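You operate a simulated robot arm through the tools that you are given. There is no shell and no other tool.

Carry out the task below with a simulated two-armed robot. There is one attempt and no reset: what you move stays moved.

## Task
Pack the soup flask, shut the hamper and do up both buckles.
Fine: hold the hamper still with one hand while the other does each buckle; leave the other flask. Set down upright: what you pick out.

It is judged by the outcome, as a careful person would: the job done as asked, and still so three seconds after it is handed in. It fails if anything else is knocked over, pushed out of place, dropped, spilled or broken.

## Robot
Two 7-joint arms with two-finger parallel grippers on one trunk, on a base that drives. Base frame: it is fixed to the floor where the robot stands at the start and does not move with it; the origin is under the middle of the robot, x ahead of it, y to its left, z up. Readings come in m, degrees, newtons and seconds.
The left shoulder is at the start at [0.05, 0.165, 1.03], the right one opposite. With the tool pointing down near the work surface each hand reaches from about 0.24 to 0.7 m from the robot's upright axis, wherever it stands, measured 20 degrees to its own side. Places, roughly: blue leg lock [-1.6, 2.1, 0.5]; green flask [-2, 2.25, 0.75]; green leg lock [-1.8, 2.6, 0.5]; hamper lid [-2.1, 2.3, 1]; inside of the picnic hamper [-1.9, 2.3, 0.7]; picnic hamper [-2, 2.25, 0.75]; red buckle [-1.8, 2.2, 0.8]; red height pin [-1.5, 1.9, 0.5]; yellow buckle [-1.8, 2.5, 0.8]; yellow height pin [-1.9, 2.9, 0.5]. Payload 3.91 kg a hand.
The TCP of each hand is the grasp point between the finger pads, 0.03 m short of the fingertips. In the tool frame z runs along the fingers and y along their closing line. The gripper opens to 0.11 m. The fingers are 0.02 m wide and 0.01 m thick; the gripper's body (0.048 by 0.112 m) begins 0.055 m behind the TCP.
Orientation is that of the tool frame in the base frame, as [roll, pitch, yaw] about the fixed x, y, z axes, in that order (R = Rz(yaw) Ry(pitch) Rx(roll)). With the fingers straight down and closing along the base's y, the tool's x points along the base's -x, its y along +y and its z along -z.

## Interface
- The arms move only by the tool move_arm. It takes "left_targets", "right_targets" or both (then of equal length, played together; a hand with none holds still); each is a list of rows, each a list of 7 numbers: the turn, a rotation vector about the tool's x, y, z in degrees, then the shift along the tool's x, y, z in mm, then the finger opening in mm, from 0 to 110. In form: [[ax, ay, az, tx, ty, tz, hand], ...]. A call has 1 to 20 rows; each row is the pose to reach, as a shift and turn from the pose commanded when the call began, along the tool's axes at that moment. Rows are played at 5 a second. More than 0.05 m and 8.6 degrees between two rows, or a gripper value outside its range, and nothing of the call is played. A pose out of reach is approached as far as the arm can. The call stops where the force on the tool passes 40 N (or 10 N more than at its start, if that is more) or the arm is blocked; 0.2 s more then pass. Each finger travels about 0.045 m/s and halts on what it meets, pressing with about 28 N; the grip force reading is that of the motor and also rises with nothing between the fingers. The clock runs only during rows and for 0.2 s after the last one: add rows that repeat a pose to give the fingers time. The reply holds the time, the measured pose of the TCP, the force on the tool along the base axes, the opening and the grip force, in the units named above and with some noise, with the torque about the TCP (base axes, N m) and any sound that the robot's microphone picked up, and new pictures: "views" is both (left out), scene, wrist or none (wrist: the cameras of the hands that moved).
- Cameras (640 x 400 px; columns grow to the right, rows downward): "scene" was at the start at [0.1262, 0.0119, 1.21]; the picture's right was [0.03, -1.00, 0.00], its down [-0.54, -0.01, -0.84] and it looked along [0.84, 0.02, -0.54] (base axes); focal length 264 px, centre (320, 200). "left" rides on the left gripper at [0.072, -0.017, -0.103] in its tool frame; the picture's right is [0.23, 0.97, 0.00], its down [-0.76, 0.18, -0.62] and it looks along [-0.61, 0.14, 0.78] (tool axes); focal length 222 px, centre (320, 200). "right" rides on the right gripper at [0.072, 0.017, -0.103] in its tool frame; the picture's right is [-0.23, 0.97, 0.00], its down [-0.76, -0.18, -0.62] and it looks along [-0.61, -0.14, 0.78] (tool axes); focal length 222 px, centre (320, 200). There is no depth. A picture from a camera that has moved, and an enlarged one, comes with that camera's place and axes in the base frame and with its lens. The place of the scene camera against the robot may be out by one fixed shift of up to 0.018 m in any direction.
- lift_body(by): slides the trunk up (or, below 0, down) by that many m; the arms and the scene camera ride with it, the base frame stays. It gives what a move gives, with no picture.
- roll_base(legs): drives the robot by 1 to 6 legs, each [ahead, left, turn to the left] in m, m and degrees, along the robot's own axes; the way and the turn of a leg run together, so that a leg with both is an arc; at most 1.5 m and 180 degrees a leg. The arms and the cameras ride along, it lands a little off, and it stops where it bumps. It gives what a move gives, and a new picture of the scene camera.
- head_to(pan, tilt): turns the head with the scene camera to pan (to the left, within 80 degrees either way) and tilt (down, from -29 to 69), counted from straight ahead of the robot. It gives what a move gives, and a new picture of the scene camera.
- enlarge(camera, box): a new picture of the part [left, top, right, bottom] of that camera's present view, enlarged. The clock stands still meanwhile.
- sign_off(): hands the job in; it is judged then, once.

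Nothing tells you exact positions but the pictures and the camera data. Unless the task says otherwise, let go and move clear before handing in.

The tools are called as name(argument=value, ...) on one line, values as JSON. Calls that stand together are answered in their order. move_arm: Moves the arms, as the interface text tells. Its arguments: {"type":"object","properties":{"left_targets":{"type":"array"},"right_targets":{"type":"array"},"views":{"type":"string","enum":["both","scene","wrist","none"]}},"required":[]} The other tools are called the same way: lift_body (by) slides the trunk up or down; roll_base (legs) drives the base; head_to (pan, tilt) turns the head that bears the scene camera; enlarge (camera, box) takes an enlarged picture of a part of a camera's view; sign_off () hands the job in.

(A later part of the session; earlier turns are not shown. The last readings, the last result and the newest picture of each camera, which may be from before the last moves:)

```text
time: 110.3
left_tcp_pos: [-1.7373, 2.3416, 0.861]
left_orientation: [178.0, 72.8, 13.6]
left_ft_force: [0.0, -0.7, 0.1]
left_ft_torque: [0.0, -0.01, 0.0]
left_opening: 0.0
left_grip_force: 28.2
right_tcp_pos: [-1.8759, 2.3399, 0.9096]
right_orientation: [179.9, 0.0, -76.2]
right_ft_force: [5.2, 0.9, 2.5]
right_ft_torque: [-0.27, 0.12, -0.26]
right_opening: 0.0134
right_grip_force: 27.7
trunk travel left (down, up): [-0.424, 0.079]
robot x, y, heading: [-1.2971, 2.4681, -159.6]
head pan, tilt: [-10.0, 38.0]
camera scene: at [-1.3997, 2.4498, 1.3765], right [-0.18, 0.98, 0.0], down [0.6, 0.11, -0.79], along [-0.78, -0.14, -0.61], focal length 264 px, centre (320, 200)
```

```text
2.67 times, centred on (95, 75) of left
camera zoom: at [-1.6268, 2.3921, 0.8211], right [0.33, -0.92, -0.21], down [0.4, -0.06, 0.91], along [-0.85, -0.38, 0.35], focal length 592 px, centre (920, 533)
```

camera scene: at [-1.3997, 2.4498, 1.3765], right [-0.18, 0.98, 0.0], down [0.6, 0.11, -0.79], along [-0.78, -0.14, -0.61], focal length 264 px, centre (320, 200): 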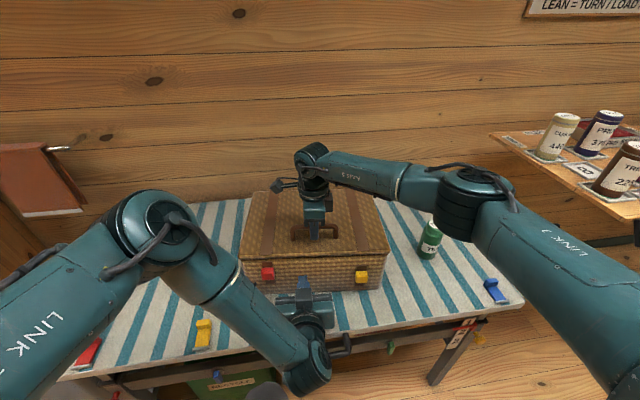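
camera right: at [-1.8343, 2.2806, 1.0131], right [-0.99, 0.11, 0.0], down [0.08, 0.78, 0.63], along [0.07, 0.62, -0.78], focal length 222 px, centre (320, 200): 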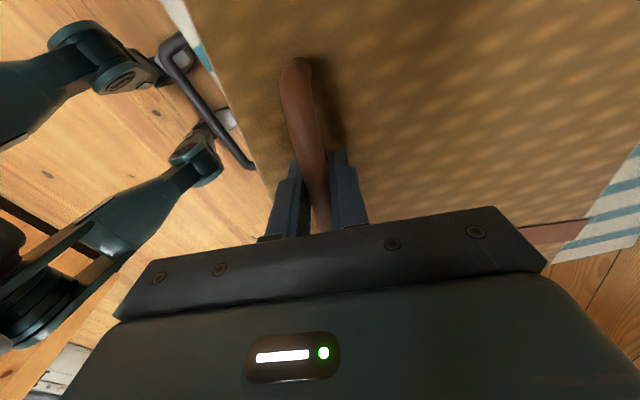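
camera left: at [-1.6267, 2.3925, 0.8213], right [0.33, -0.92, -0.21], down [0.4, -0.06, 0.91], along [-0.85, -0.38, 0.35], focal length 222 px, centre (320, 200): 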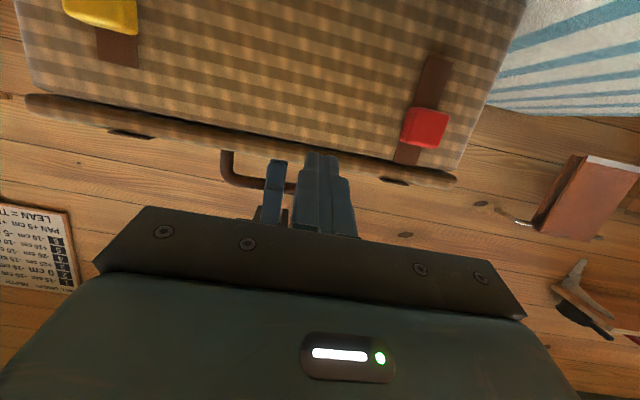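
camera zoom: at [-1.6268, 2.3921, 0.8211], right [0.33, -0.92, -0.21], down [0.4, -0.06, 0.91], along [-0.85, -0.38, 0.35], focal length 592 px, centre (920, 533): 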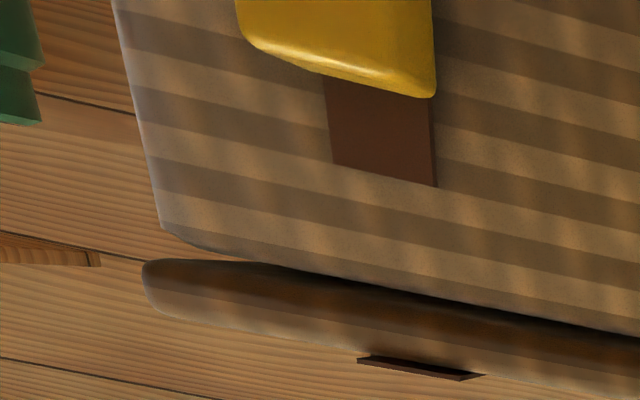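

Everything is back down and square. To be certain the red buckle is home, I'll bring the closed left fingers under the block from the front at the 45° angle that works, and push it upward firmly. First the left hand returns to its spot in front of the red buckle.

move_arm(left_targets=[[0, 0, 0, 9, 0, -28, 2], [0, 0, 0, 17.7, 0, -57, 2], [0, 7, 0, 33, 23.5, -47, 2], [0, 14, 0, 49, 47, -38, 2], [0, 21, 0, 64, 70.5, -28, 2], [0, 28, 0, 80, 93.9, -18.6, 2], [0, 28, 0, 80, 93.9, -18.6, 2]])

```text
time: 111.9
left_tcp_pos: [-1.6736, 2.2594, 0.7909]
left_orientation: [179.2, 44.8, 15.1]
left_ft_force: [-0.4, 0.4, -0.5]
left_ft_torque: [0.0, -0.01, 0.01]
left_opening: 0.0001
left_grip_force: 28.0
right_tcp_pos: [-1.8765, 2.3411, 0.9091]
right_orientation: [-179.9, 0.3, -76.2]
right_ft_force: [4.9, -2.5, -0.2]
right_ft_torque: [-0.03, -0.03, -0.15]
right_opening: 0.0135
right_grip_force: 28.3
trunk travel left (down, up): [-0.424, 0.079]
robot x, y, heading: [-1.2928, 2.465, -159.9]
head pan, tilt: [-10.0, 38.0]
camera scene: at [-1.4001, 2.4494, 1.3763], right [-0.18, 0.98, 0.0], down [0.61, 0.11, -0.79], along [-0.78, -0.14, -0.62], focal length 264 px, centre (320, 200)
camera left: at [-1.5578, 2.3122, 0.812], right [0.42, -0.9, -0.15], down [-0.05, -0.19, 0.98], along [-0.91, -0.4, -0.13], focal length 222 px, centre (320, 200)
```

scene: 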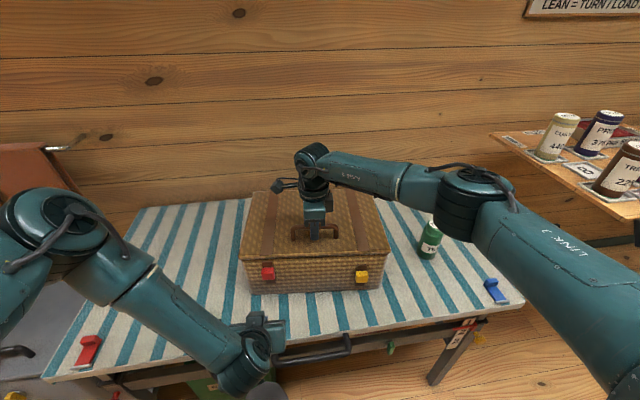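
left: 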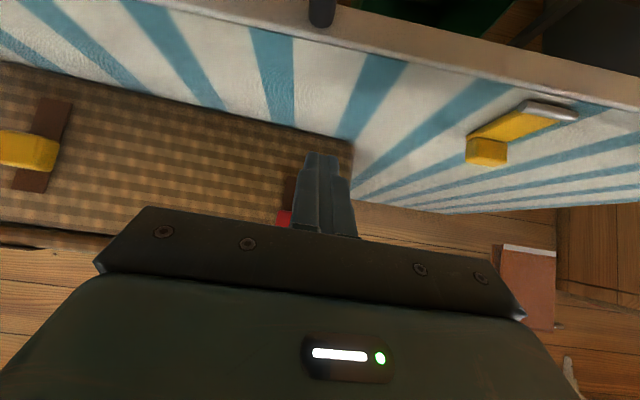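

The left hand is back in front of the red buckle. I slide the closed fingers in beneath the block, just short of contact.

move_arm(left_targets=[[0, 0, 0, 11.2, 0, 11.3, 2], [0, 0, 0, -5, -1.3, 28, 2], [0, 0, 0, -22.1, -2.7, 44.4, 2], [0, 0, 0, -39, -4.1, 61, 2], [0, 0, 0, -55.9, -5.5, 77.9, 2], [0, 0, 0, -55.9, -5.5, 77.9, 2]])

enlarge(camera="left", box=[200, 80, 440, 240])

```text
time: 113.3
left_tcp_pos: [-1.7644, 2.2405, 0.7745]
left_orientation: [179.3, 44.8, 15.1]
left_ft_force: [0.0, 0.0, -0.6]
left_ft_torque: [-0.04, 0.01, 0.01]
left_opening: 0.0
left_grip_force: 27.8
right_tcp_pos: [-1.8773, 2.3411, 0.9101]
right_orientation: [-180.0, 0.2, -76.3]
right_ft_force: [4.6, -2.0, -0.2]
right_ft_torque: [0.08, 0.02, -0.14]
right_opening: 0.0135
right_grip_force: 28.1
trunk travel left (down, up): [-0.424, 0.079]
robot x, y, heading: [-1.2983, 2.4649, -159.7]
head pan, tilt: [-10.0, 38.0]
camera scene: at [-1.4001, 2.4494, 1.3763], right [-0.18, 0.98, 0.0], down [0.61, 0.11, -0.79], along [-0.78, -0.14, -0.62], focal length 264 px, centre (320, 200)
camera left: at [-1.6493, 2.2919, 0.7964], right [0.42, -0.9, -0.15], down [-0.05, -0.19, 0.98], along [-0.91, -0.4, -0.13], focal length 222 px, centre (320, 200)
```

scene: 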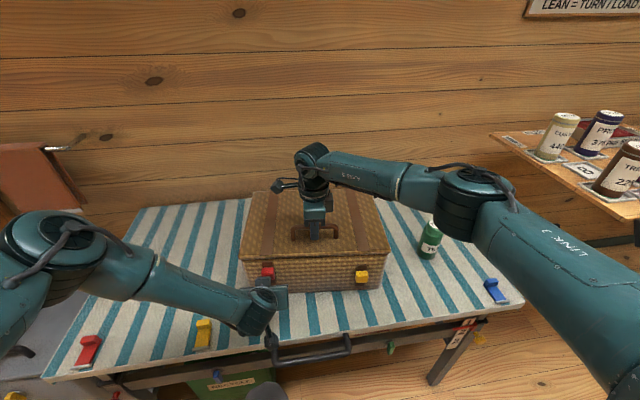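
left: 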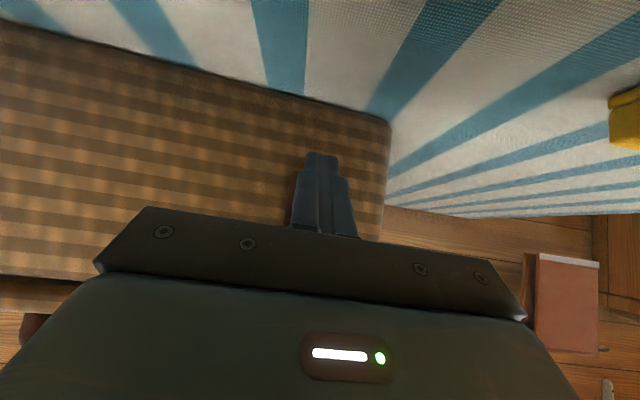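

```text
2.50 times, centred on (320, 160) of left
camera zoom: at [-1.6493, 2.2919, 0.7964], right [0.42, -0.9, -0.15], down [-0.05, -0.19, 0.98], along [-0.91, -0.4, -0.13], focal length 555 px, centre (320, 300)
```

zoom: 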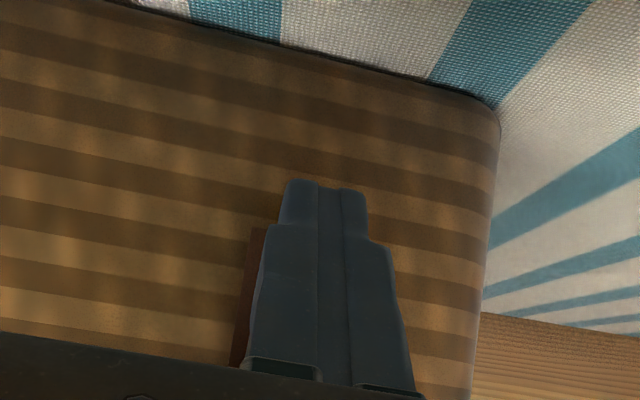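

The fingers are under the block but ~9 mm too far left. I correct sideways and raise slowly into contact.

move_arm(left_targets=[[0, 0, 0, 0, -4.5, 0, 2], [0, 0, 0, -3.5, -9, -3.5, 2], [0, 0, 0, -7, -9, -7, 2], [0, 0, 0, -9.2, -9, -9.2, 2], [0, 0, 0, -11.3, -9, -11.3, 2], [0, 0, 0, -13.4, -9, -13.4, 2]], views="wrist")

```text
time: 114.7
left_tcp_pos: [-1.7672, 2.2493, 0.7947]
left_orientation: [179.2, 44.8, 15.0]
left_ft_force: [-1.0, -0.2, 0.4]
left_ft_torque: [0.02, -0.02, 0.0]
left_opening: 0.0004
left_grip_force: 28.1
right_tcp_pos: [-1.8767, 2.3409, 0.9087]
right_orientation: [-179.9, 0.2, -76.4]
right_ft_force: [5.1, -0.9, -0.4]
right_ft_torque: [0.02, 0.02, -0.2]
right_opening: 0.0135
right_grip_force: 27.8
trunk travel left (down, up): [-0.424, 0.079]
robot x, y, heading: [-1.294, 2.4652, -159.9]
head pan, tilt: [-10.0, 38.0]
camera left: at [-1.6523, 2.3007, 0.8156], right [0.42, -0.9, -0.15], down [-0.05, -0.19, 0.98], along [-0.91, -0.4, -0.13], focal length 222 px, centre (320, 200)
```

left: 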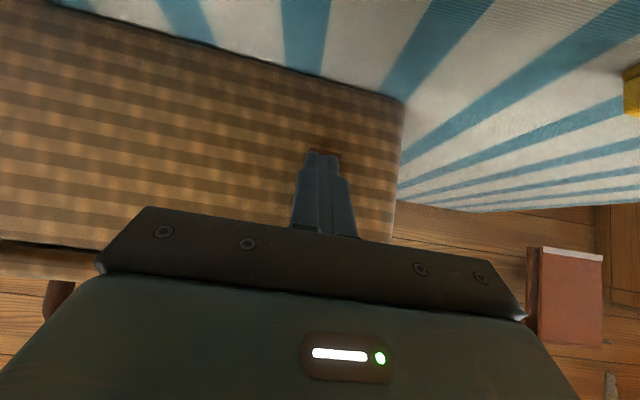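

No contact yet. I continue up slowly.

move_arm(left_targets=[[0, 0, 0, -1.8, 0, -1.8, 2], [0, 0, 0, -3.5, 0, -3.5, 2], [0, 0, 0, -5.3, 0, -5.3, 2], [0, 0, 0, -7, 0, -7, 2], [0, 0, 0, -7, 0, -7, 2]], views="wrist")

```text
time: 115.9
left_tcp_pos: [-1.7657, 2.2491, 0.8014]
left_orientation: [179.2, 44.5, 15.1]
left_ft_force: [5.9, 0.5, -9.9]
left_ft_torque: [0.09, -0.13, -0.13]
left_opening: 0.0
left_grip_force: 28.4
right_tcp_pos: [-1.8777, 2.3408, 0.9089]
right_orientation: [180.0, 0.2, -76.3]
right_ft_force: [-4.5, -2.2, 3.1]
right_ft_torque: [-0.15, -0.03, -0.22]
right_opening: 0.0136
right_grip_force: 27.8
trunk travel left (down, up): [-0.424, 0.079]
robot x, y, heading: [-1.2946, 2.4661, -159.6]
head pan, tilt: [-10.0, 38.0]
camera left: at [-1.6508, 2.3003, 0.8236], right [0.42, -0.9, -0.15], down [-0.06, -0.19, 0.98], along [-0.91, -0.4, -0.13], focal length 222 px, centre (320, 200)
```

left: 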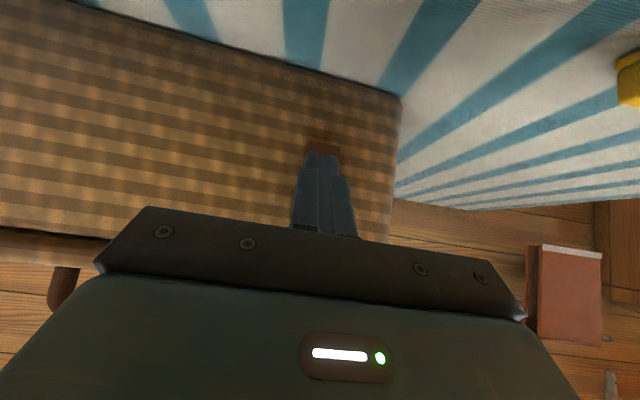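

Contact: about 10 N up on the block and it isn't moving. I push a little harder, up to roughly 20 N.

move_arm(left_targets=[[0, 0, 0, -1.4, 0, -1.4, 2], [0, 0, 0, -2.8, 0, -2.8, 2], [0, 0, 0, -4.2, 0, -4.2, 2], [0, 0, 0, -4.2, 0, -4.2, 2]], views="wrist")

enlarge(camera="scene", box=[235, 245, 295, 290])

```text
time: 116.9
left_tcp_pos: [-1.7663, 2.2492, 0.8061]
left_orientation: [179.2, 44.3, 15.1]
left_ft_force: [12.5, 1.7, -21.2]
left_ft_torque: [0.12, -0.41, -0.06]
left_opening: 0.0
left_grip_force: 27.8
right_tcp_pos: [-1.8783, 2.3409, 0.9099]
right_orientation: [179.9, 0.2, -76.4]
right_ft_force: [-15.9, -3.2, 15.9]
right_ft_torque: [-0.34, -0.06, -0.37]
right_opening: 0.0134
right_grip_force: 28.5
trunk travel left (down, up): [-0.424, 0.079]
robot x, y, heading: [-1.2948, 2.4662, -159.9]
head pan, tilt: [-10.0, 38.0]
camera left: at [-1.6505, 2.3006, 0.829], right [0.42, -0.9, -0.15], down [-0.06, -0.19, 0.98], along [-0.91, -0.4, -0.13], focal length 222 px, centre (320, 200)
```

left: 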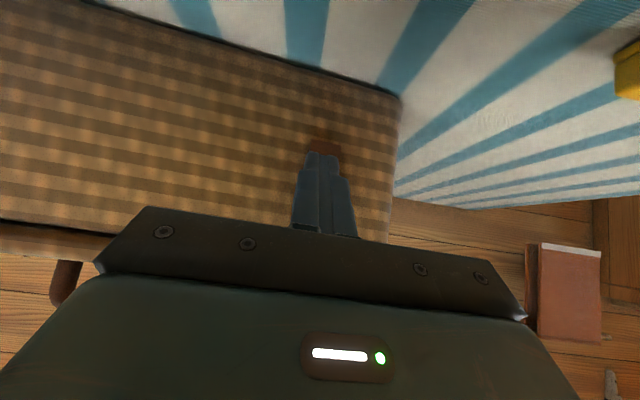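

```text
8.89 times, centred on (265, 268) of scene
camera zoom: at [-1.4016, 2.449, 1.3762], right [-0.18, 0.98, 0.0], down [0.61, 0.11, -0.79], along [-0.77, -0.14, -0.62], focal length 2347 px, centre (809, -400)
```

zoom: 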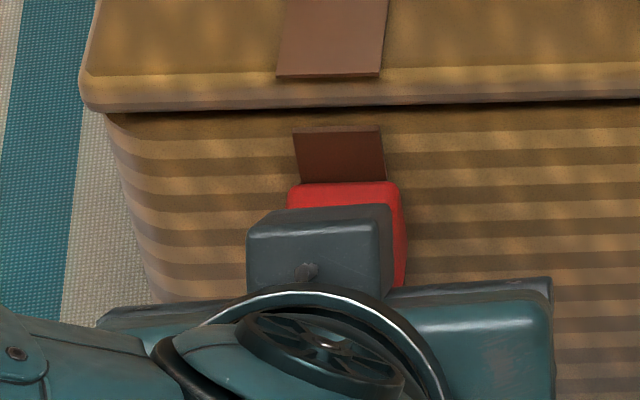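

At 21 N the red block doesn't move any further, so it's hard against its top stop — the red buckle is up. I lower the fingers off it, back out and raise the left hand clear to the left.

move_arm(left_targets=[[0, 0, 0, 5.3, 0, 5.3, 2], [0, 0, 0, 10.6, 0, 10.6, 2], [0, 0, 0, 29.5, 0.8, -8.2, 2], [0, 0, 0, 48.4, 1.7, -26.9, 2], [0, 0, 0, 67.3, 2.5, -45.7, 2], [0, 8.4, 0, 39, 20, -74, 2], [0, 16.8, 0, 10.9, 40, -102.5, 2], [0, 25.2, 0, -17.3, 60, -130.7, 10], [0, 33.6, 0, -45.5, 80, -159, 30], [0, 42, 0, -73.7, 100, -187, 50]])

enlarge(camera="scene", box=[220, 180, 400, 320])

```text
time: 119.1
left_tcp_pos: [-1.6623, 2.1763, 0.9942]
left_orientation: [179.5, 2.8, 15.6]
left_ft_force: [0.0, -0.3, 0.1]
left_ft_torque: [0.0, 0.0, -0.01]
left_opening: 0.0501
left_grip_force: 0.1
right_tcp_pos: [-1.8768, 2.3409, 0.908]
right_orientation: [-179.8, 0.3, -76.3]
right_ft_force: [5.6, 1.6, -0.2]
right_ft_torque: [0.13, 0.05, -0.41]
right_opening: 0.0134
right_grip_force: 27.9
trunk travel left (down, up): [-0.424, 0.079]
robot x, y, heading: [-1.3004, 2.4631, -159.9]
head pan, tilt: [-10.0, 38.0]
camera scene: at [-1.3998, 2.4497, 1.3763], right [-0.18, 0.98, 0.0], down [0.61, 0.11, -0.79], along [-0.78, -0.14, -0.62], focal length 264 px, centre (320, 200)
camera left: at [-1.5921, 2.216, 1.0936], right [0.48, -0.88, 0.0], down [-0.66, -0.36, 0.66], along [-0.58, -0.32, -0.75], focal length 222 px, centre (320, 200)
```

scene: 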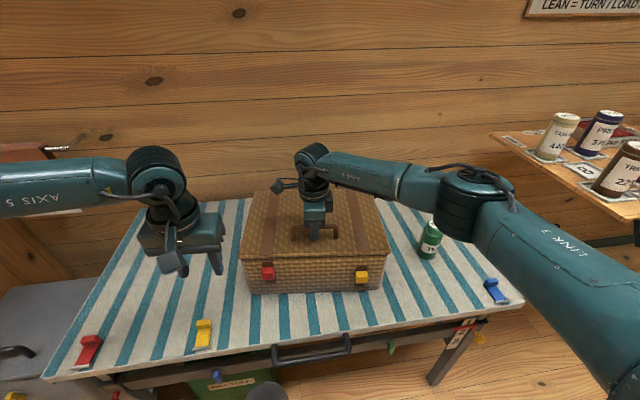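
left: 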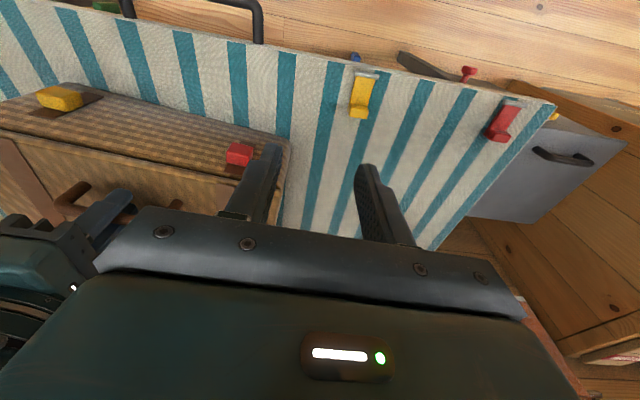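

```text
2.86 times, centred on (310, 250) of scene
camera zoom: at [-1.3998, 2.4497, 1.3763], right [-0.18, 0.98, 0.0], down [0.61, 0.11, -0.79], along [-0.78, -0.14, -0.62], focal length 754 px, centre (349, 57)
```

zoom: 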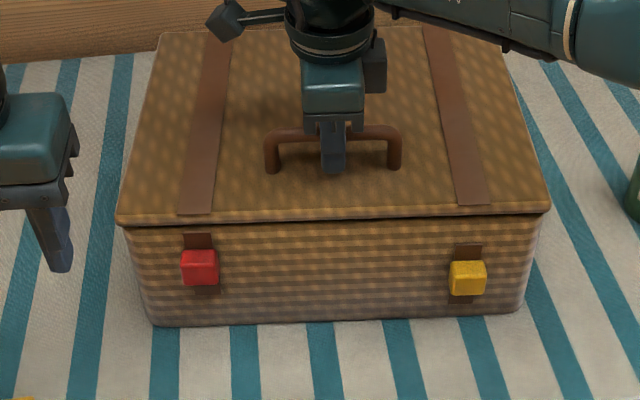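

Red is up and staying up. Now I swap hands: the right lets go of the handle and rises.

move_arm(right_targets=[[0, 0, 0, 0, 0, 0, 24], [0, 0, 0, 0, 0, 0, 44], [0, 0, 0, 0, 0, 0, 56], [0, 0, 0, 0, 0, -30, 56], [0, 0, 0, 0, 0, -70, 56], [0, 0, 0, 0, 0, -110, 56], [0, 0, 0, 0, 0, -140, 56]], views="scene")

enlarge(camera="scene", box=[220, 180, 400, 320])

```text
time: 120.7
left_tcp_pos: [-1.6626, 2.1761, 0.9933]
left_orientation: [179.4, 2.8, 15.6]
left_ft_force: [0.5, -0.7, -0.8]
left_ft_torque: [-0.03, 0.01, 0.03]
left_opening: 0.0502
left_grip_force: 0.0
right_tcp_pos: [-1.8771, 2.3395, 1.0459]
right_orientation: [-180.0, 0.2, -76.2]
right_ft_force: [0.3, -0.3, 0.3]
right_ft_torque: [0.0, 0.01, 0.0]
right_opening: 0.0562
right_grip_force: 0.1
trunk travel left (down, up): [-0.424, 0.079]
robot x, y, heading: [-1.295, 2.4701, -159.4]
head pan, tilt: [-10.0, 38.0]
camera scene: at [-1.4004, 2.4496, 1.3763], right [-0.18, 0.98, 0.0], down [0.61, 0.11, -0.79], along [-0.78, -0.14, -0.62], focal length 264 px, centre (320, 200)
```

scene: 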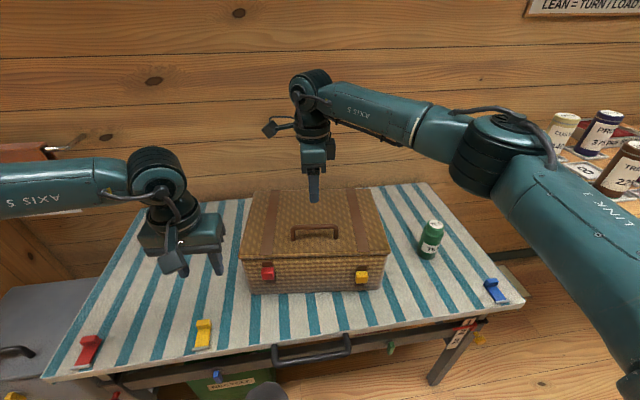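

```text
2.86 times, centred on (310, 250) of scene
camera zoom: at [-1.4004, 2.4496, 1.3763], right [-0.18, 0.98, 0.0], down [0.61, 0.11, -0.79], along [-0.78, -0.14, -0.62], focal length 754 px, centre (349, 57)
```

zoom: 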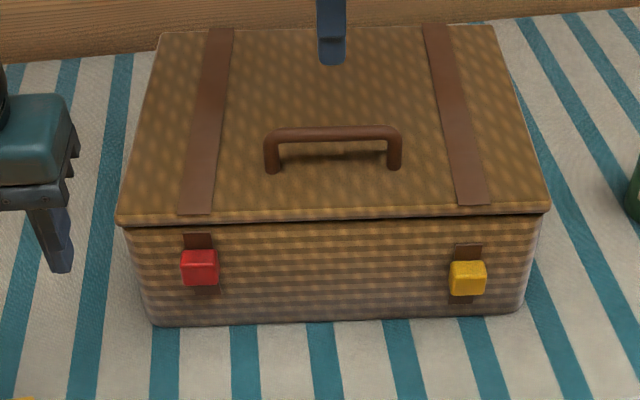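

The hamper sits quietly with red up. I shift my base 12 cm to the right so the left hand can take the handle and the right hand can work the yellow buckle.

roll_base(legs=[[0, -0.12, 0]])

```text
time: 122.4
left_tcp_pos: [-1.7034, 2.2866, 0.9929]
left_orientation: [179.4, 2.9, 15.6]
left_ft_force: [-0.4, 0.1, 0.1]
left_ft_torque: [-0.03, 0.02, 0.03]
left_opening: 0.0502
left_grip_force: 0.0
right_tcp_pos: [-1.9171, 2.4505, 1.0459]
right_orientation: [-180.0, 0.2, -76.3]
right_ft_force: [0.8, -0.1, 0.2]
right_ft_torque: [-0.02, 0.0, 0.01]
right_opening: 0.0559
right_grip_force: 0.1
trunk travel left (down, up): [-0.424, 0.079]
robot x, y, heading: [-1.3384, 2.5716, -159.8]
head pan, tilt: [-10.0, 38.0]
camera scene: at [-1.4412, 2.5595, 1.3763], right [-0.18, 0.98, 0.0], down [0.61, 0.11, -0.79], along [-0.78, -0.14, -0.62], focal length 264 px, centre (320, 200)
```

scene: 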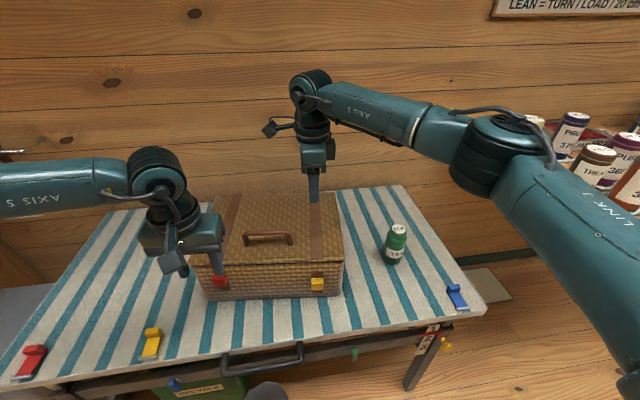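

Now I roll the right hand back to its normal orientation and bring it round to the front right, above the yellow buckle's side.

move_arm(right_targets=[[0, 0, -8.1, -2.4, -24.6, 1.5, 60], [0, 0, -16.3, -4.8, -49.3, 3, 60], [0, 0, -24.4, -7.3, -73.9, 4.4, 60], [0, 0, -32.6, -9.7, -98.5, 5.8, 60], [0, 0, -40.7, -12.1, -123.2, 7.3, 60], [0, 0, -48.9, -14.5, -147.8, 8.7, 60], [0, 0, -57, -16.9, -172.5, 10.2, 60], [0, 0, -65.2, -19.3, -197.1, 11.6, 60], [0, 0, -73.3, -21.8, -221.7, 13.1, 60], [0, 0, -81.5, -24.2, -246.4, 14.5, 60], [0, 0, -89.6, -26.6, -271, 16, 60]], views="scene")

```text
time: 124.8
left_tcp_pos: [-1.703, 2.2858, 0.9941]
left_orientation: [179.3, 2.9, 15.5]
left_ft_force: [1.0, 0.0, -0.3]
left_ft_torque: [-0.02, 0.0, 0.02]
left_opening: 0.0502
left_grip_force: 0.0
right_tcp_pos: [-1.661, 2.5403, 1.0304]
right_orientation: [-179.7, 0.1, 13.4]
right_ft_force: [0.6, -0.6, -0.9]
right_ft_torque: [0.01, -0.01, -0.01]
right_opening: 0.0601
right_grip_force: 0.3
trunk travel left (down, up): [-0.424, 0.079]
robot x, y, heading: [-1.3336, 2.5761, -159.7]
head pan, tilt: [-10.0, 38.0]
camera scene: at [-1.4409, 2.5592, 1.3763], right [-0.18, 0.98, 0.0], down [0.61, 0.11, -0.79], along [-0.78, -0.14, -0.62], focal length 264 px, centre (320, 200)
```

scene: 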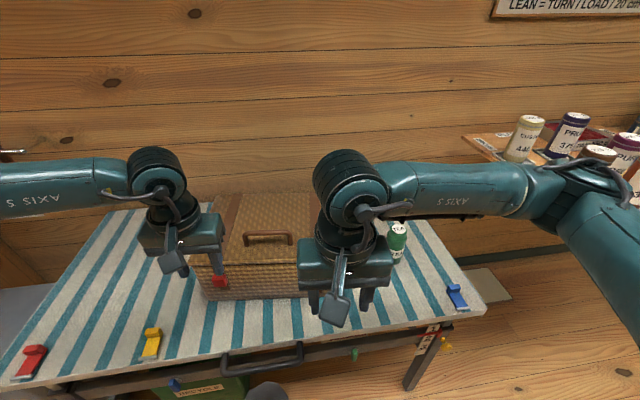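

The right hand is in place and clear of the shelf. Now the left hand rolls so its fingers close fore-and-aft, ready for the handle.

move_arm(left_targets=[[0, 0, -8, 0, 0, -8, 56], [0, 0, -16, 0, 0, -16, 56], [0, 0, -24, 0, 0, -24, 56], [0, 0, -32, 0, 0, -32, 56], [0, 0, -40, 0, 0, -40, 56], [0, 0, -48, 0, 0, -48, 56], [0, 0, -56, 0, 0, -56, 56], [0, 0, -64, 0, 0, -56, 56], [0, 0, -72, 0, 0, -56, 56], [0, 0, -80, 0, 0, -56, 56], [0, 0, -87.7, 0, 0, -56, 56]])

```text
time: 127.2
left_tcp_pos: [-1.7005, 2.2883, 1.0501]
left_orientation: [-177.2, 0.7, 103.5]
left_ft_force: [0.1, 0.0, 0.9]
left_ft_torque: [-0.04, -0.02, -0.04]
left_opening: 0.0559
left_grip_force: 0.0
right_tcp_pos: [-1.6607, 2.5399, 1.0302]
right_orientation: [-179.8, -0.1, 13.4]
right_ft_force: [-0.1, -0.1, 0.6]
right_ft_torque: [0.03, 0.01, 0.01]
right_opening: 0.06
right_grip_force: 0.0
trunk travel left (down, up): [-0.424, 0.079]
robot x, y, heading: [-1.3391, 2.5787, -159.8]
head pan, tilt: [-10.0, 38.0]
camera scene: at [-1.4411, 2.5591, 1.3763], right [-0.18, 0.98, 0.0], down [0.61, 0.11, -0.79], along [-0.78, -0.14, -0.62], focal length 264 px, centre (320, 200)
camera left: at [-1.7293, 2.3581, 1.1523], right [0.89, 0.45, -0.05], down [0.38, -0.69, 0.62], along [0.24, -0.58, -0.78], focal length 222 px, centre (320, 200)
```

scene: 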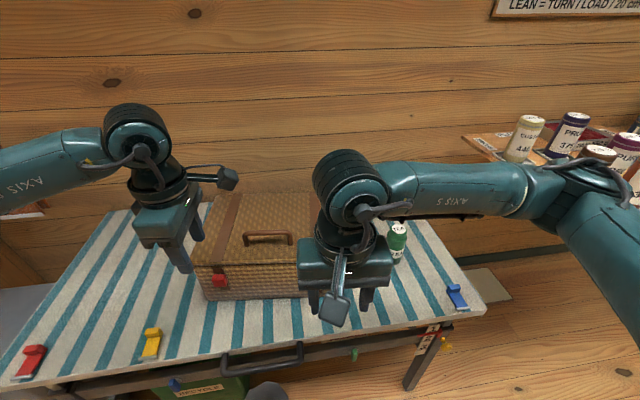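
left: 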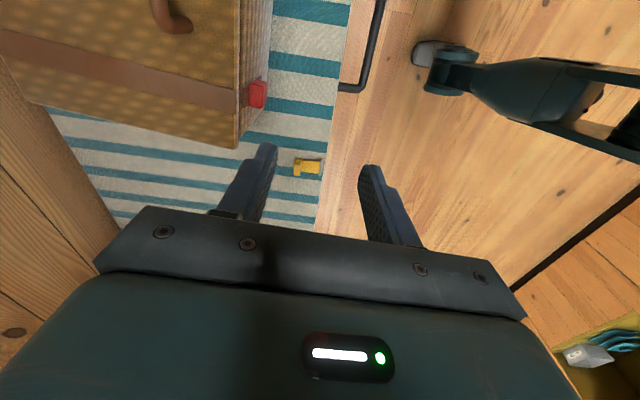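

The left hand rolled nicely. I carry it over the handle.

move_arm(left_targets=[[-0.6, 0, 0, 18.3, -31.9, 6, 56], [-1.2, 0, 0, 36.6, -63.8, 12, 56], [-1.8, 0, 0, 54.9, -95.7, 18, 56], [-2.4, 0, 0, 73.2, -127.6, 24, 56], [-2.8, 0, 0, 91.5, -159.5, 30, 56], [-2.8, 0, 0, 91.5, -159.5, 30, 56]])

enlarge(camera="left", box=[160, 0, 480, 240])

```text
time: 128.6
left_tcp_pos: [-1.8772, 2.3398, 1.0281]
left_orientation: [-179.9, 0.8, 103.3]
left_ft_force: [0.3, -0.6, -0.2]
left_ft_torque: [0.0, -0.01, 0.0]
left_opening: 0.0561
left_grip_force: 0.0
right_tcp_pos: [-1.6608, 2.5402, 1.0287]
right_orientation: [-179.8, -0.1, 13.2]
right_ft_force: [0.0, -0.1, -0.1]
right_ft_torque: [0.0, -0.02, -0.03]
right_opening: 0.06
right_grip_force: 0.0
trunk travel left (down, up): [-0.424, 0.079]
robot x, y, heading: [-1.3359, 2.575, -159.9]
head pan, tilt: [-10.0, 38.0]
camera scene: at [-1.4408, 2.5587, 1.3763], right [-0.18, 0.98, 0.0], down [0.61, 0.11, -0.79], along [-0.78, -0.14, -0.62], focal length 264 px, centre (320, 200)
camera left: at [-1.9103, 2.4088, 1.1299], right [0.9, 0.44, 0.0], down [0.35, -0.69, 0.63], along [0.28, -0.57, -0.77], focal length 222 px, centre (320, 200)
```

scene: 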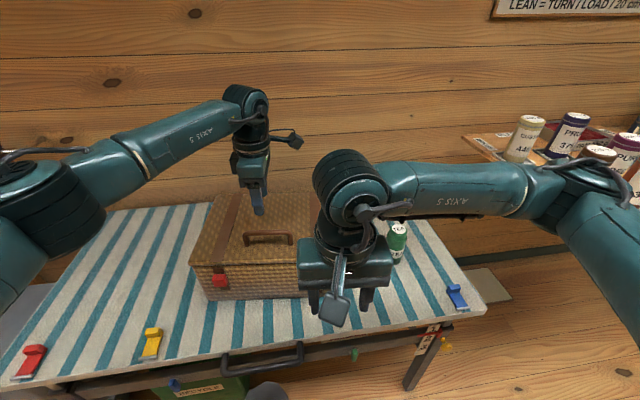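
left: 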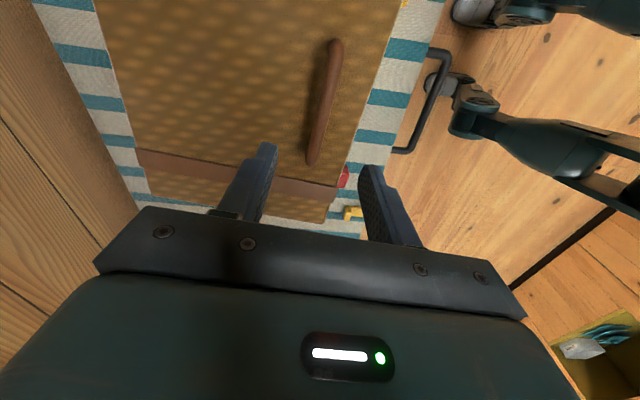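

```text
1.67 times, centred on (320, 120) of left
camera zoom: at [-1.9103, 2.4088, 1.1299], right [0.9, 0.44, 0.0], down [0.35, -0.69, 0.63], along [0.28, -0.57, -0.77], focal length 370 px, centre (320, 333)
```

zoom: 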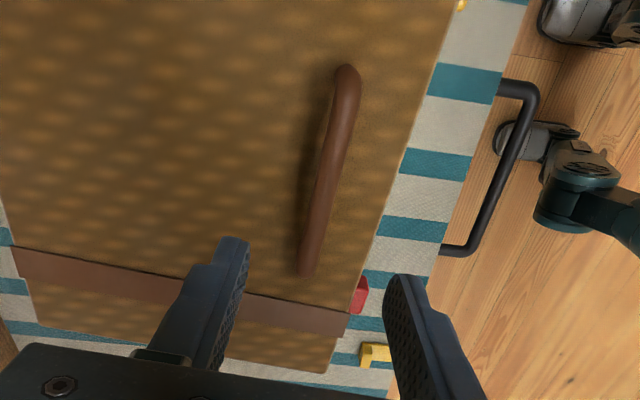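

The handle lies exactly between the fingers' closing line. I lower the left hand and grip it.

move_arm(left_targets=[[0, 0, 0, 0, 0, 35, 56], [0, 0, 0, 0, 0, 70, 56], [0, 0, 0, 0, 0, 100, 56], [0, 0, 0, 0, 0, 118, 56], [0, 0, 0, 0, 0, 118, 40], [0, 0, 0, 0, 0, 118, 22], [0, 0, 0, 0, 0, 118, 6], [0, 0, 0, 0, 0, 118, 6], [0, 0, 0, 0, 0, 118, 6]])

```text
time: 130.6
left_tcp_pos: [-1.8788, 2.3387, 0.9088]
left_orientation: [-179.9, 0.7, 103.2]
left_ft_force: [6.4, 2.5, -0.4]
left_ft_torque: [-0.06, -0.06, -0.13]
left_opening: 0.0134
left_grip_force: 28.1
right_tcp_pos: [-1.6594, 2.5393, 1.0296]
right_orientation: [-179.8, 0.1, 13.3]
right_ft_force: [0.7, -0.4, 0.2]
right_ft_torque: [0.02, -0.02, -0.06]
right_opening: 0.0602
right_grip_force: 0.0
trunk travel left (down, up): [-0.424, 0.079]
robot x, y, heading: [-1.3343, 2.573, -159.9]
head pan, tilt: [-10.0, 38.0]
camera scene: at [-1.4405, 2.5595, 1.3764], right [-0.18, 0.98, 0.0], down [0.61, 0.11, -0.79], along [-0.78, -0.14, -0.62], focal length 264 px, centre (320, 200)
camera left: at [-1.912, 2.408, 1.0111], right [0.9, 0.44, 0.0], down [0.35, -0.69, 0.63], along [0.28, -0.57, -0.77], focal length 222 px, centre (320, 200)
```

scene: 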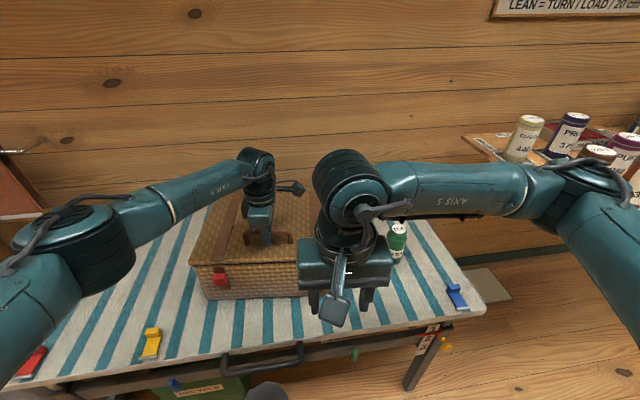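
left: 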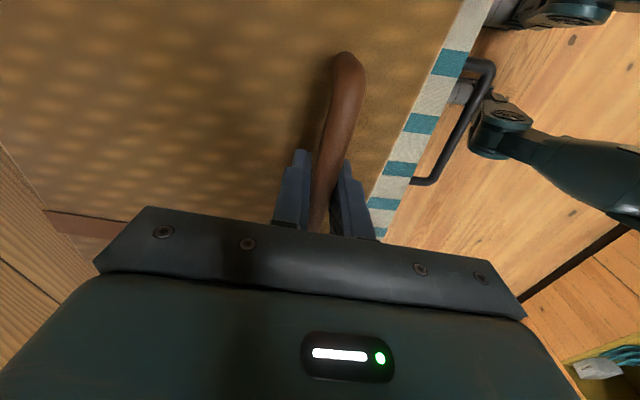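

The left hand now holds the hamper by its handle. I bring the right hand down in front of the yellow buckle, tipped 45° forward, to look at it.

move_arm(right_targets=[[0, -7.5, 0, -14.8, 5.6, 33.3, 70], [0, -15, 0, -29.6, 11.2, 66.5, 70], [0, -22.5, 0, -44.5, 16.9, 99.8, 70], [0, -30, 0, -59.3, 22.5, 133, 70], [0, -37.5, 0, -74.1, 28.1, 166.3, 70], [0, -45, 0, -88.9, 33.7, 199.6, 70], [0, -45, 0, -88.9, 33.7, 199.6, 70]])

enlarge(camera="right", box=[200, 60, 440, 240])

```text
time: 132.2
left_tcp_pos: [-1.878, 2.3375, 0.909]
left_orientation: [180.0, 0.8, 103.2]
left_ft_force: [4.5, 4.0, 1.4]
left_ft_torque: [0.06, 0.06, -0.12]
left_opening: 0.0135
left_grip_force: 28.2
right_tcp_pos: [-1.7389, 2.4871, 0.8323]
right_orientation: [-179.8, 45.0, 13.5]
right_ft_force: [-0.1, 0.3, 0.5]
right_ft_torque: [-0.03, -0.01, 0.0]
right_opening: 0.07
right_grip_force: 0.0
trunk travel left (down, up): [-0.424, 0.079]
robot x, y, heading: [-1.34, 2.5761, -159.7]
head pan, tilt: [-10.0, 38.0]
camera scene: at [-1.4405, 2.5596, 1.3764], right [-0.18, 0.98, 0.0], down [0.61, 0.11, -0.79], along [-0.78, -0.14, -0.62], focal length 264 px, centre (320, 200)
camera right: at [-1.6136, 2.4981, 0.8537], right [0.07, -0.99, 0.16], down [-0.13, 0.15, 0.98], along [-0.99, -0.09, -0.12], focal length 222 px, centre (320, 200)
```

scene: 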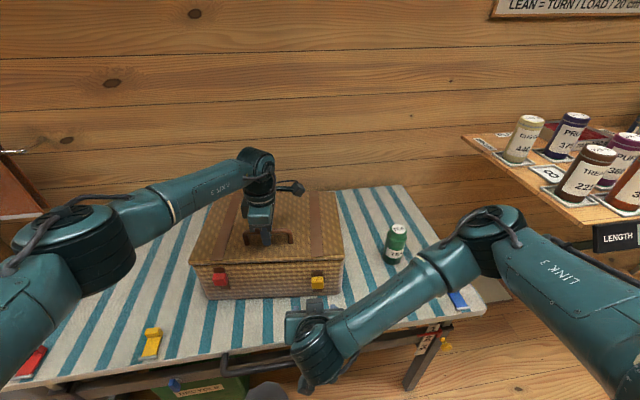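
right: 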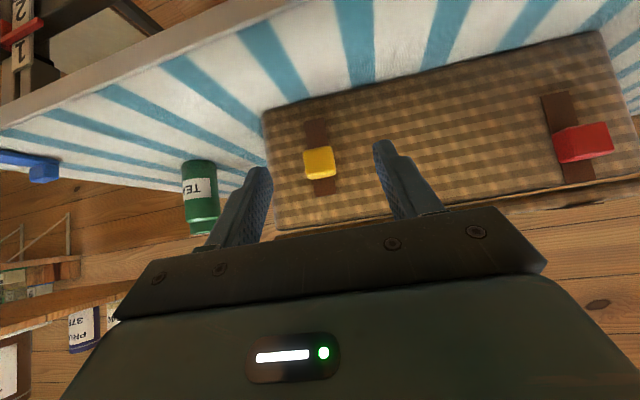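

```text
2.22 times, centred on (320, 150) of right
camera zoom: at [-1.6136, 2.4981, 0.8537], right [0.07, -0.99, 0.16], down [-0.13, 0.15, 0.98], along [-0.99, -0.09, -0.12], focal length 494 px, centre (320, 311)
```

zoom: 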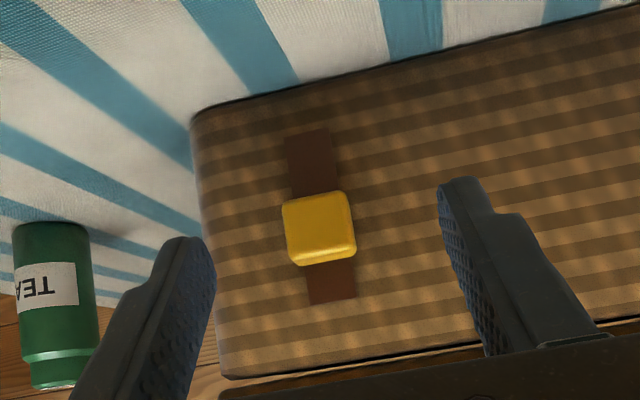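

The yellow block is well in view, tea flask standing clear to the right. I move the open fingers in around it, stopping just short of the wicker.

move_arm(right_targets=[[0, 0, 0, -9, -2, 22, 70], [0, 0, 0, -18, -4, 44, 70], [0, 0, 0, -27, -6, 66, 70], [0, 0, 0, -35.5, -8.1, 86, 70], [0, 0, 0, -35.5, -8.1, 88.3, 70]])

enlarge(camera="right", box=[200, 80, 440, 240])

```text
time: 133.4
left_tcp_pos: [-1.879, 2.3384, 0.9094]
left_orientation: [179.9, 0.7, 103.3]
left_ft_force: [3.8, 4.6, 0.1]
left_ft_torque: [0.04, 0.01, -0.13]
left_opening: 0.0136
left_grip_force: 28.1
right_tcp_pos: [-1.8263, 2.4766, 0.7937]
right_orientation: [-179.8, 45.0, 13.5]
right_ft_force: [0.6, -0.3, -0.8]
right_ft_torque: [0.0, 0.0, -0.03]
right_opening: 0.07
right_grip_force: 0.1
trunk travel left (down, up): [-0.424, 0.079]
robot x, y, heading: [-1.3348, 2.5739, -159.8]
head pan, tilt: [-10.0, 38.0]
camera scene: at [-1.4406, 2.5597, 1.3763], right [-0.18, 0.98, 0.0], down [0.61, 0.11, -0.79], along [-0.78, -0.14, -0.62], focal length 264 px, centre (320, 200)
camera right: at [-1.7018, 2.4877, 0.8167], right [0.07, -0.99, 0.16], down [-0.14, 0.15, 0.98], along [-0.99, -0.09, -0.12], focal length 222 px, centre (320, 200)
```

scene: 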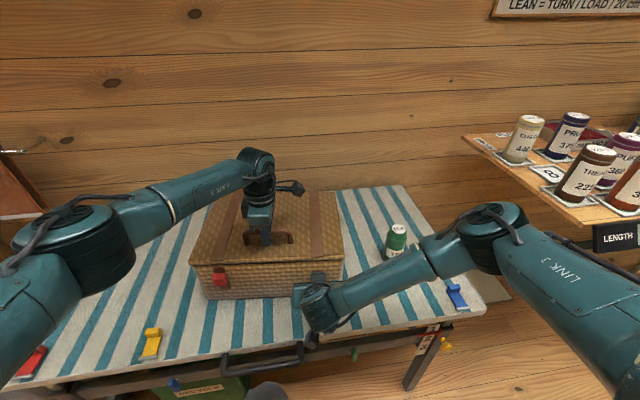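
right: 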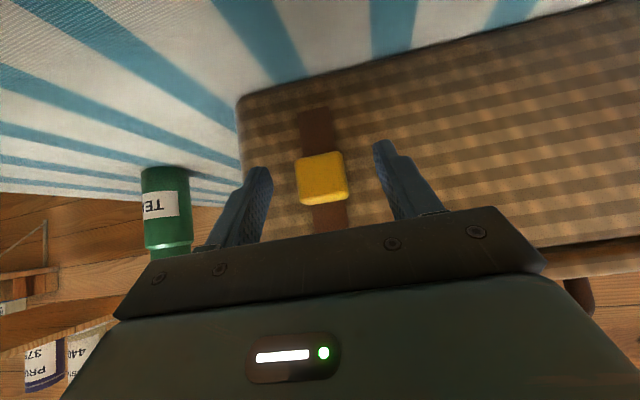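

```text
2.50 times, centred on (320, 160) of right
camera zoom: at [-1.7018, 2.4877, 0.8167], right [0.07, -0.99, 0.16], down [-0.14, 0.15, 0.98], along [-0.99, -0.09, -0.12], focal length 555 px, centre (320, 300)
```

zoom: 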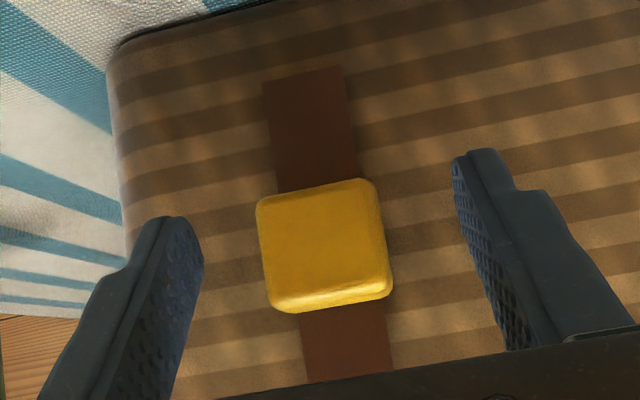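

The block is centred between the fingers. I go 7 mm deeper and close on it.

move_arm(right_targets=[[0, 0, 0, 0, 0, 4, 70], [0, 0, 0, 0, 0, 7, 60], [0, 0, 0, 0, 0, 7, 44], [0, 0, 0, 0, 0, 7, 30], [0, 0, 0, 0, 0, 7, 24], [0, 0, 0, 0, 0, 7, 24]], views="wrist")

```text
time: 134.8
left_tcp_pos: [-1.8797, 2.3376, 0.9084]
left_orientation: [179.9, 0.8, 103.4]
left_ft_force: [-3.4, -1.8, 0.5]
left_ft_torque: [-0.08, 0.0, -0.07]
left_opening: 0.0132
left_grip_force: 28.2
right_tcp_pos: [-1.8311, 2.4738, 0.789]
right_orientation: [-179.7, 45.0, 13.5]
right_ft_force: [3.8, 3.7, -0.6]
right_ft_torque: [-0.34, 0.2, 0.0]
right_opening: 0.032
right_grip_force: 27.8
trunk travel left (down, up): [-0.424, 0.079]
robot x, y, heading: [-1.3382, 2.5757, -159.8]
head pan, tilt: [-10.0, 38.0]
camera right: at [-1.7066, 2.4858, 0.8111], right [0.07, -0.99, 0.16], down [-0.14, 0.15, 0.98], along [-0.99, -0.09, -0.13], focal length 222 px, centre (320, 200)
```

right: 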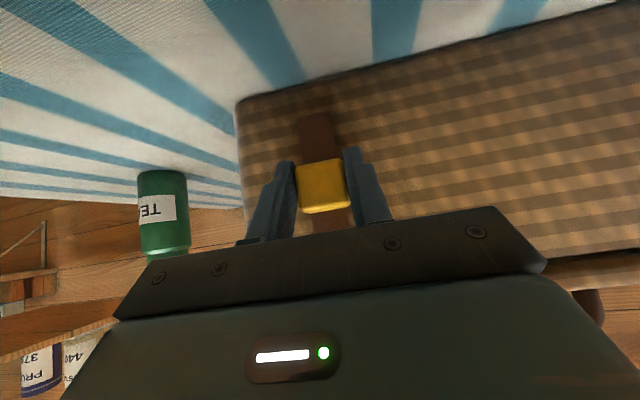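

Gripped. I slide the yellow block upward, the left hand holding the hamper by the handle.

move_arm(right_targets=[[0, 0, 0, -1.8, 0, -1.8, 24], [0, 0, 0, -3.5, 0, -3.7, 24], [0, 0, 0, -5.3, 0, -5.6, 24], [0, 0, 0, -7, 0, -7.5, 24], [0, 0, 0, -8.5, 0, -9, 24]], views="wrist")

```text
time: 136.0
left_tcp_pos: [-1.8792, 2.3376, 0.9082]
left_orientation: [180.0, 0.8, 103.4]
left_ft_force: [4.6, -2.5, 5.2]
left_ft_torque: [-0.19, -0.02, -0.04]
left_opening: 0.0136
left_grip_force: 28.1
right_tcp_pos: [-1.8322, 2.4744, 0.8013]
right_orientation: [-179.7, 44.9, 13.4]
right_ft_force: [-4.8, -0.9, 1.7]
right_ft_torque: [-0.12, -0.89, 0.07]
right_opening: 0.0316
right_grip_force: 28.4
trunk travel left (down, up): [-0.424, 0.079]
robot x, y, heading: [-1.3355, 2.5763, -159.5]
head pan, tilt: [-10.0, 38.0]
camera right: at [-1.7062, 2.4859, 0.8235], right [0.07, -0.99, 0.16], down [-0.14, 0.15, 0.98], along [-0.99, -0.09, -0.13], focal length 222 px, centre (320, 200)
```

right: 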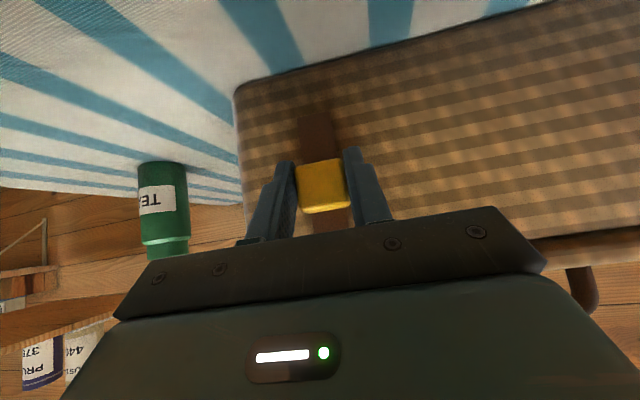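

It rises smoothly. I continue.

move_arm(right_targets=[[0, 0, 0, -2.1, 0, -1.5, 24], [0, 0, 0, -4, 0, -3.3, 24], [0, 0, 0, -5.8, 0, -5.1, 24], [0, 0, 0, -7.6, 0, -6.9, 24], [0, 0, 0, -8.9, 0, -8.1, 24]], views="wrist")

```text
time: 137.2
left_tcp_pos: [-1.8794, 2.3377, 0.9094]
left_orientation: [-179.9, 0.7, 103.2]
left_ft_force: [-1.0, -5.5, 2.3]
left_ft_torque: [0.1, 0.02, -0.01]
left_opening: 0.0133
left_grip_force: 27.8
right_tcp_pos: [-1.8304, 2.4748, 0.8132]
right_orientation: [-179.7, 44.8, 13.5]
right_ft_force: [2.1, 7.1, 0.4]
right_ft_torque: [-0.1, -0.29, 0.09]
right_opening: 0.0321
right_grip_force: 28.0
trunk travel left (down, up): [-0.424, 0.079]
robot x, y, heading: [-1.3343, 2.5737, -159.6]
head pan, tilt: [-10.0, 38.0]
camera right: at [-1.7068, 2.4862, 0.8351], right [0.07, -0.99, 0.16], down [-0.14, 0.15, 0.98], along [-0.99, -0.09, -0.13], focal length 222 px, centre (320, 200)
```

right: 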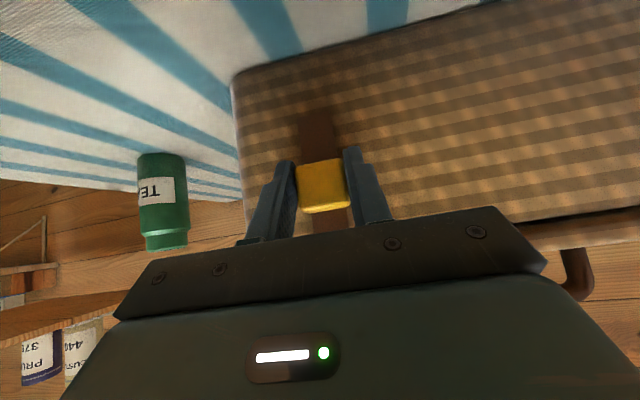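

Still following. I go on for the last centimetre or so until it stops.

move_arm(right_targets=[[0, 0, 0, -1.8, 0, -1.8, 24], [0, 0, 0, -3.5, 0, -3.5, 24], [0, 0, 0, -5.3, 0, -5.3, 24], [0, 0, 0, -7, 0, -7, 24], [0, 0, 0, -8.5, 0, -8.5, 24], [0, 0, 0, -8.5, 0, -8.5, 24]], views="wrist")

enlarge(camera="right", box=[220, 60, 420, 240])

```text
time: 138.6
left_tcp_pos: [-1.8804, 2.3372, 0.9092]
left_orientation: [-180.0, 0.7, 103.4]
left_ft_force: [-0.9, -7.3, 15.8]
left_ft_torque: [0.47, 0.26, -0.09]
left_opening: 0.0132
left_grip_force: 28.1
right_tcp_pos: [-1.8303, 2.4752, 0.8233]
right_orientation: [-179.7, 44.8, 13.6]
right_ft_force: [0.3, 6.0, -8.3]
right_ft_torque: [-0.66, -0.27, 0.09]
right_opening: 0.032
right_grip_force: 28.4
trunk travel left (down, up): [-0.424, 0.079]
robot x, y, heading: [-1.3359, 2.5778, -159.6]
head pan, tilt: [-10.0, 38.0]
camera right: at [-1.7067, 2.4862, 0.8472], right [0.07, -0.99, 0.16], down [-0.14, 0.15, 0.98], along [-0.99, -0.09, -0.13], focal length 222 px, centre (320, 200)
```

right: 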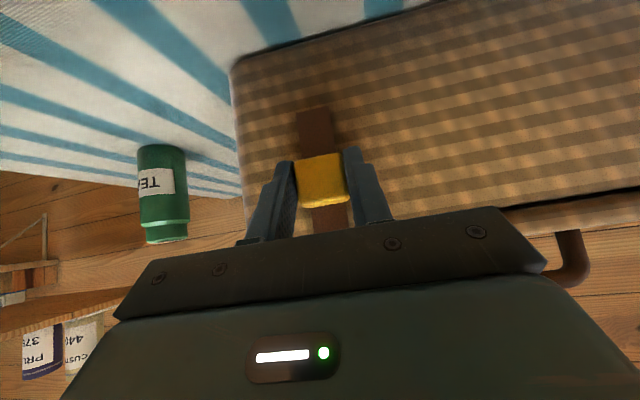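

```text
2.22 times, centred on (320, 150) of right
camera zoom: at [-1.7067, 2.4862, 0.8472], right [0.07, -0.99, 0.16], down [-0.14, 0.15, 0.98], along [-0.99, -0.09, -0.13], focal length 494 px, centre (320, 311)
```

zoom: 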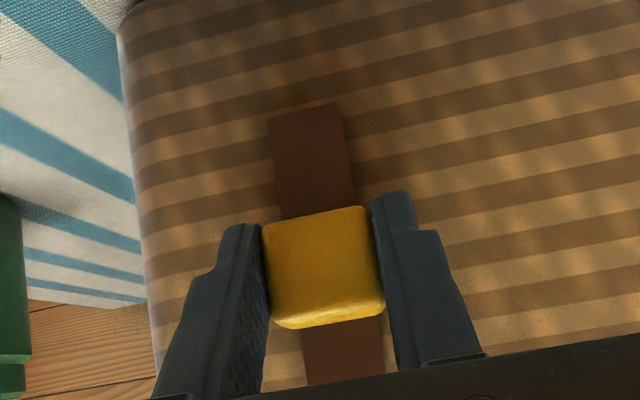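

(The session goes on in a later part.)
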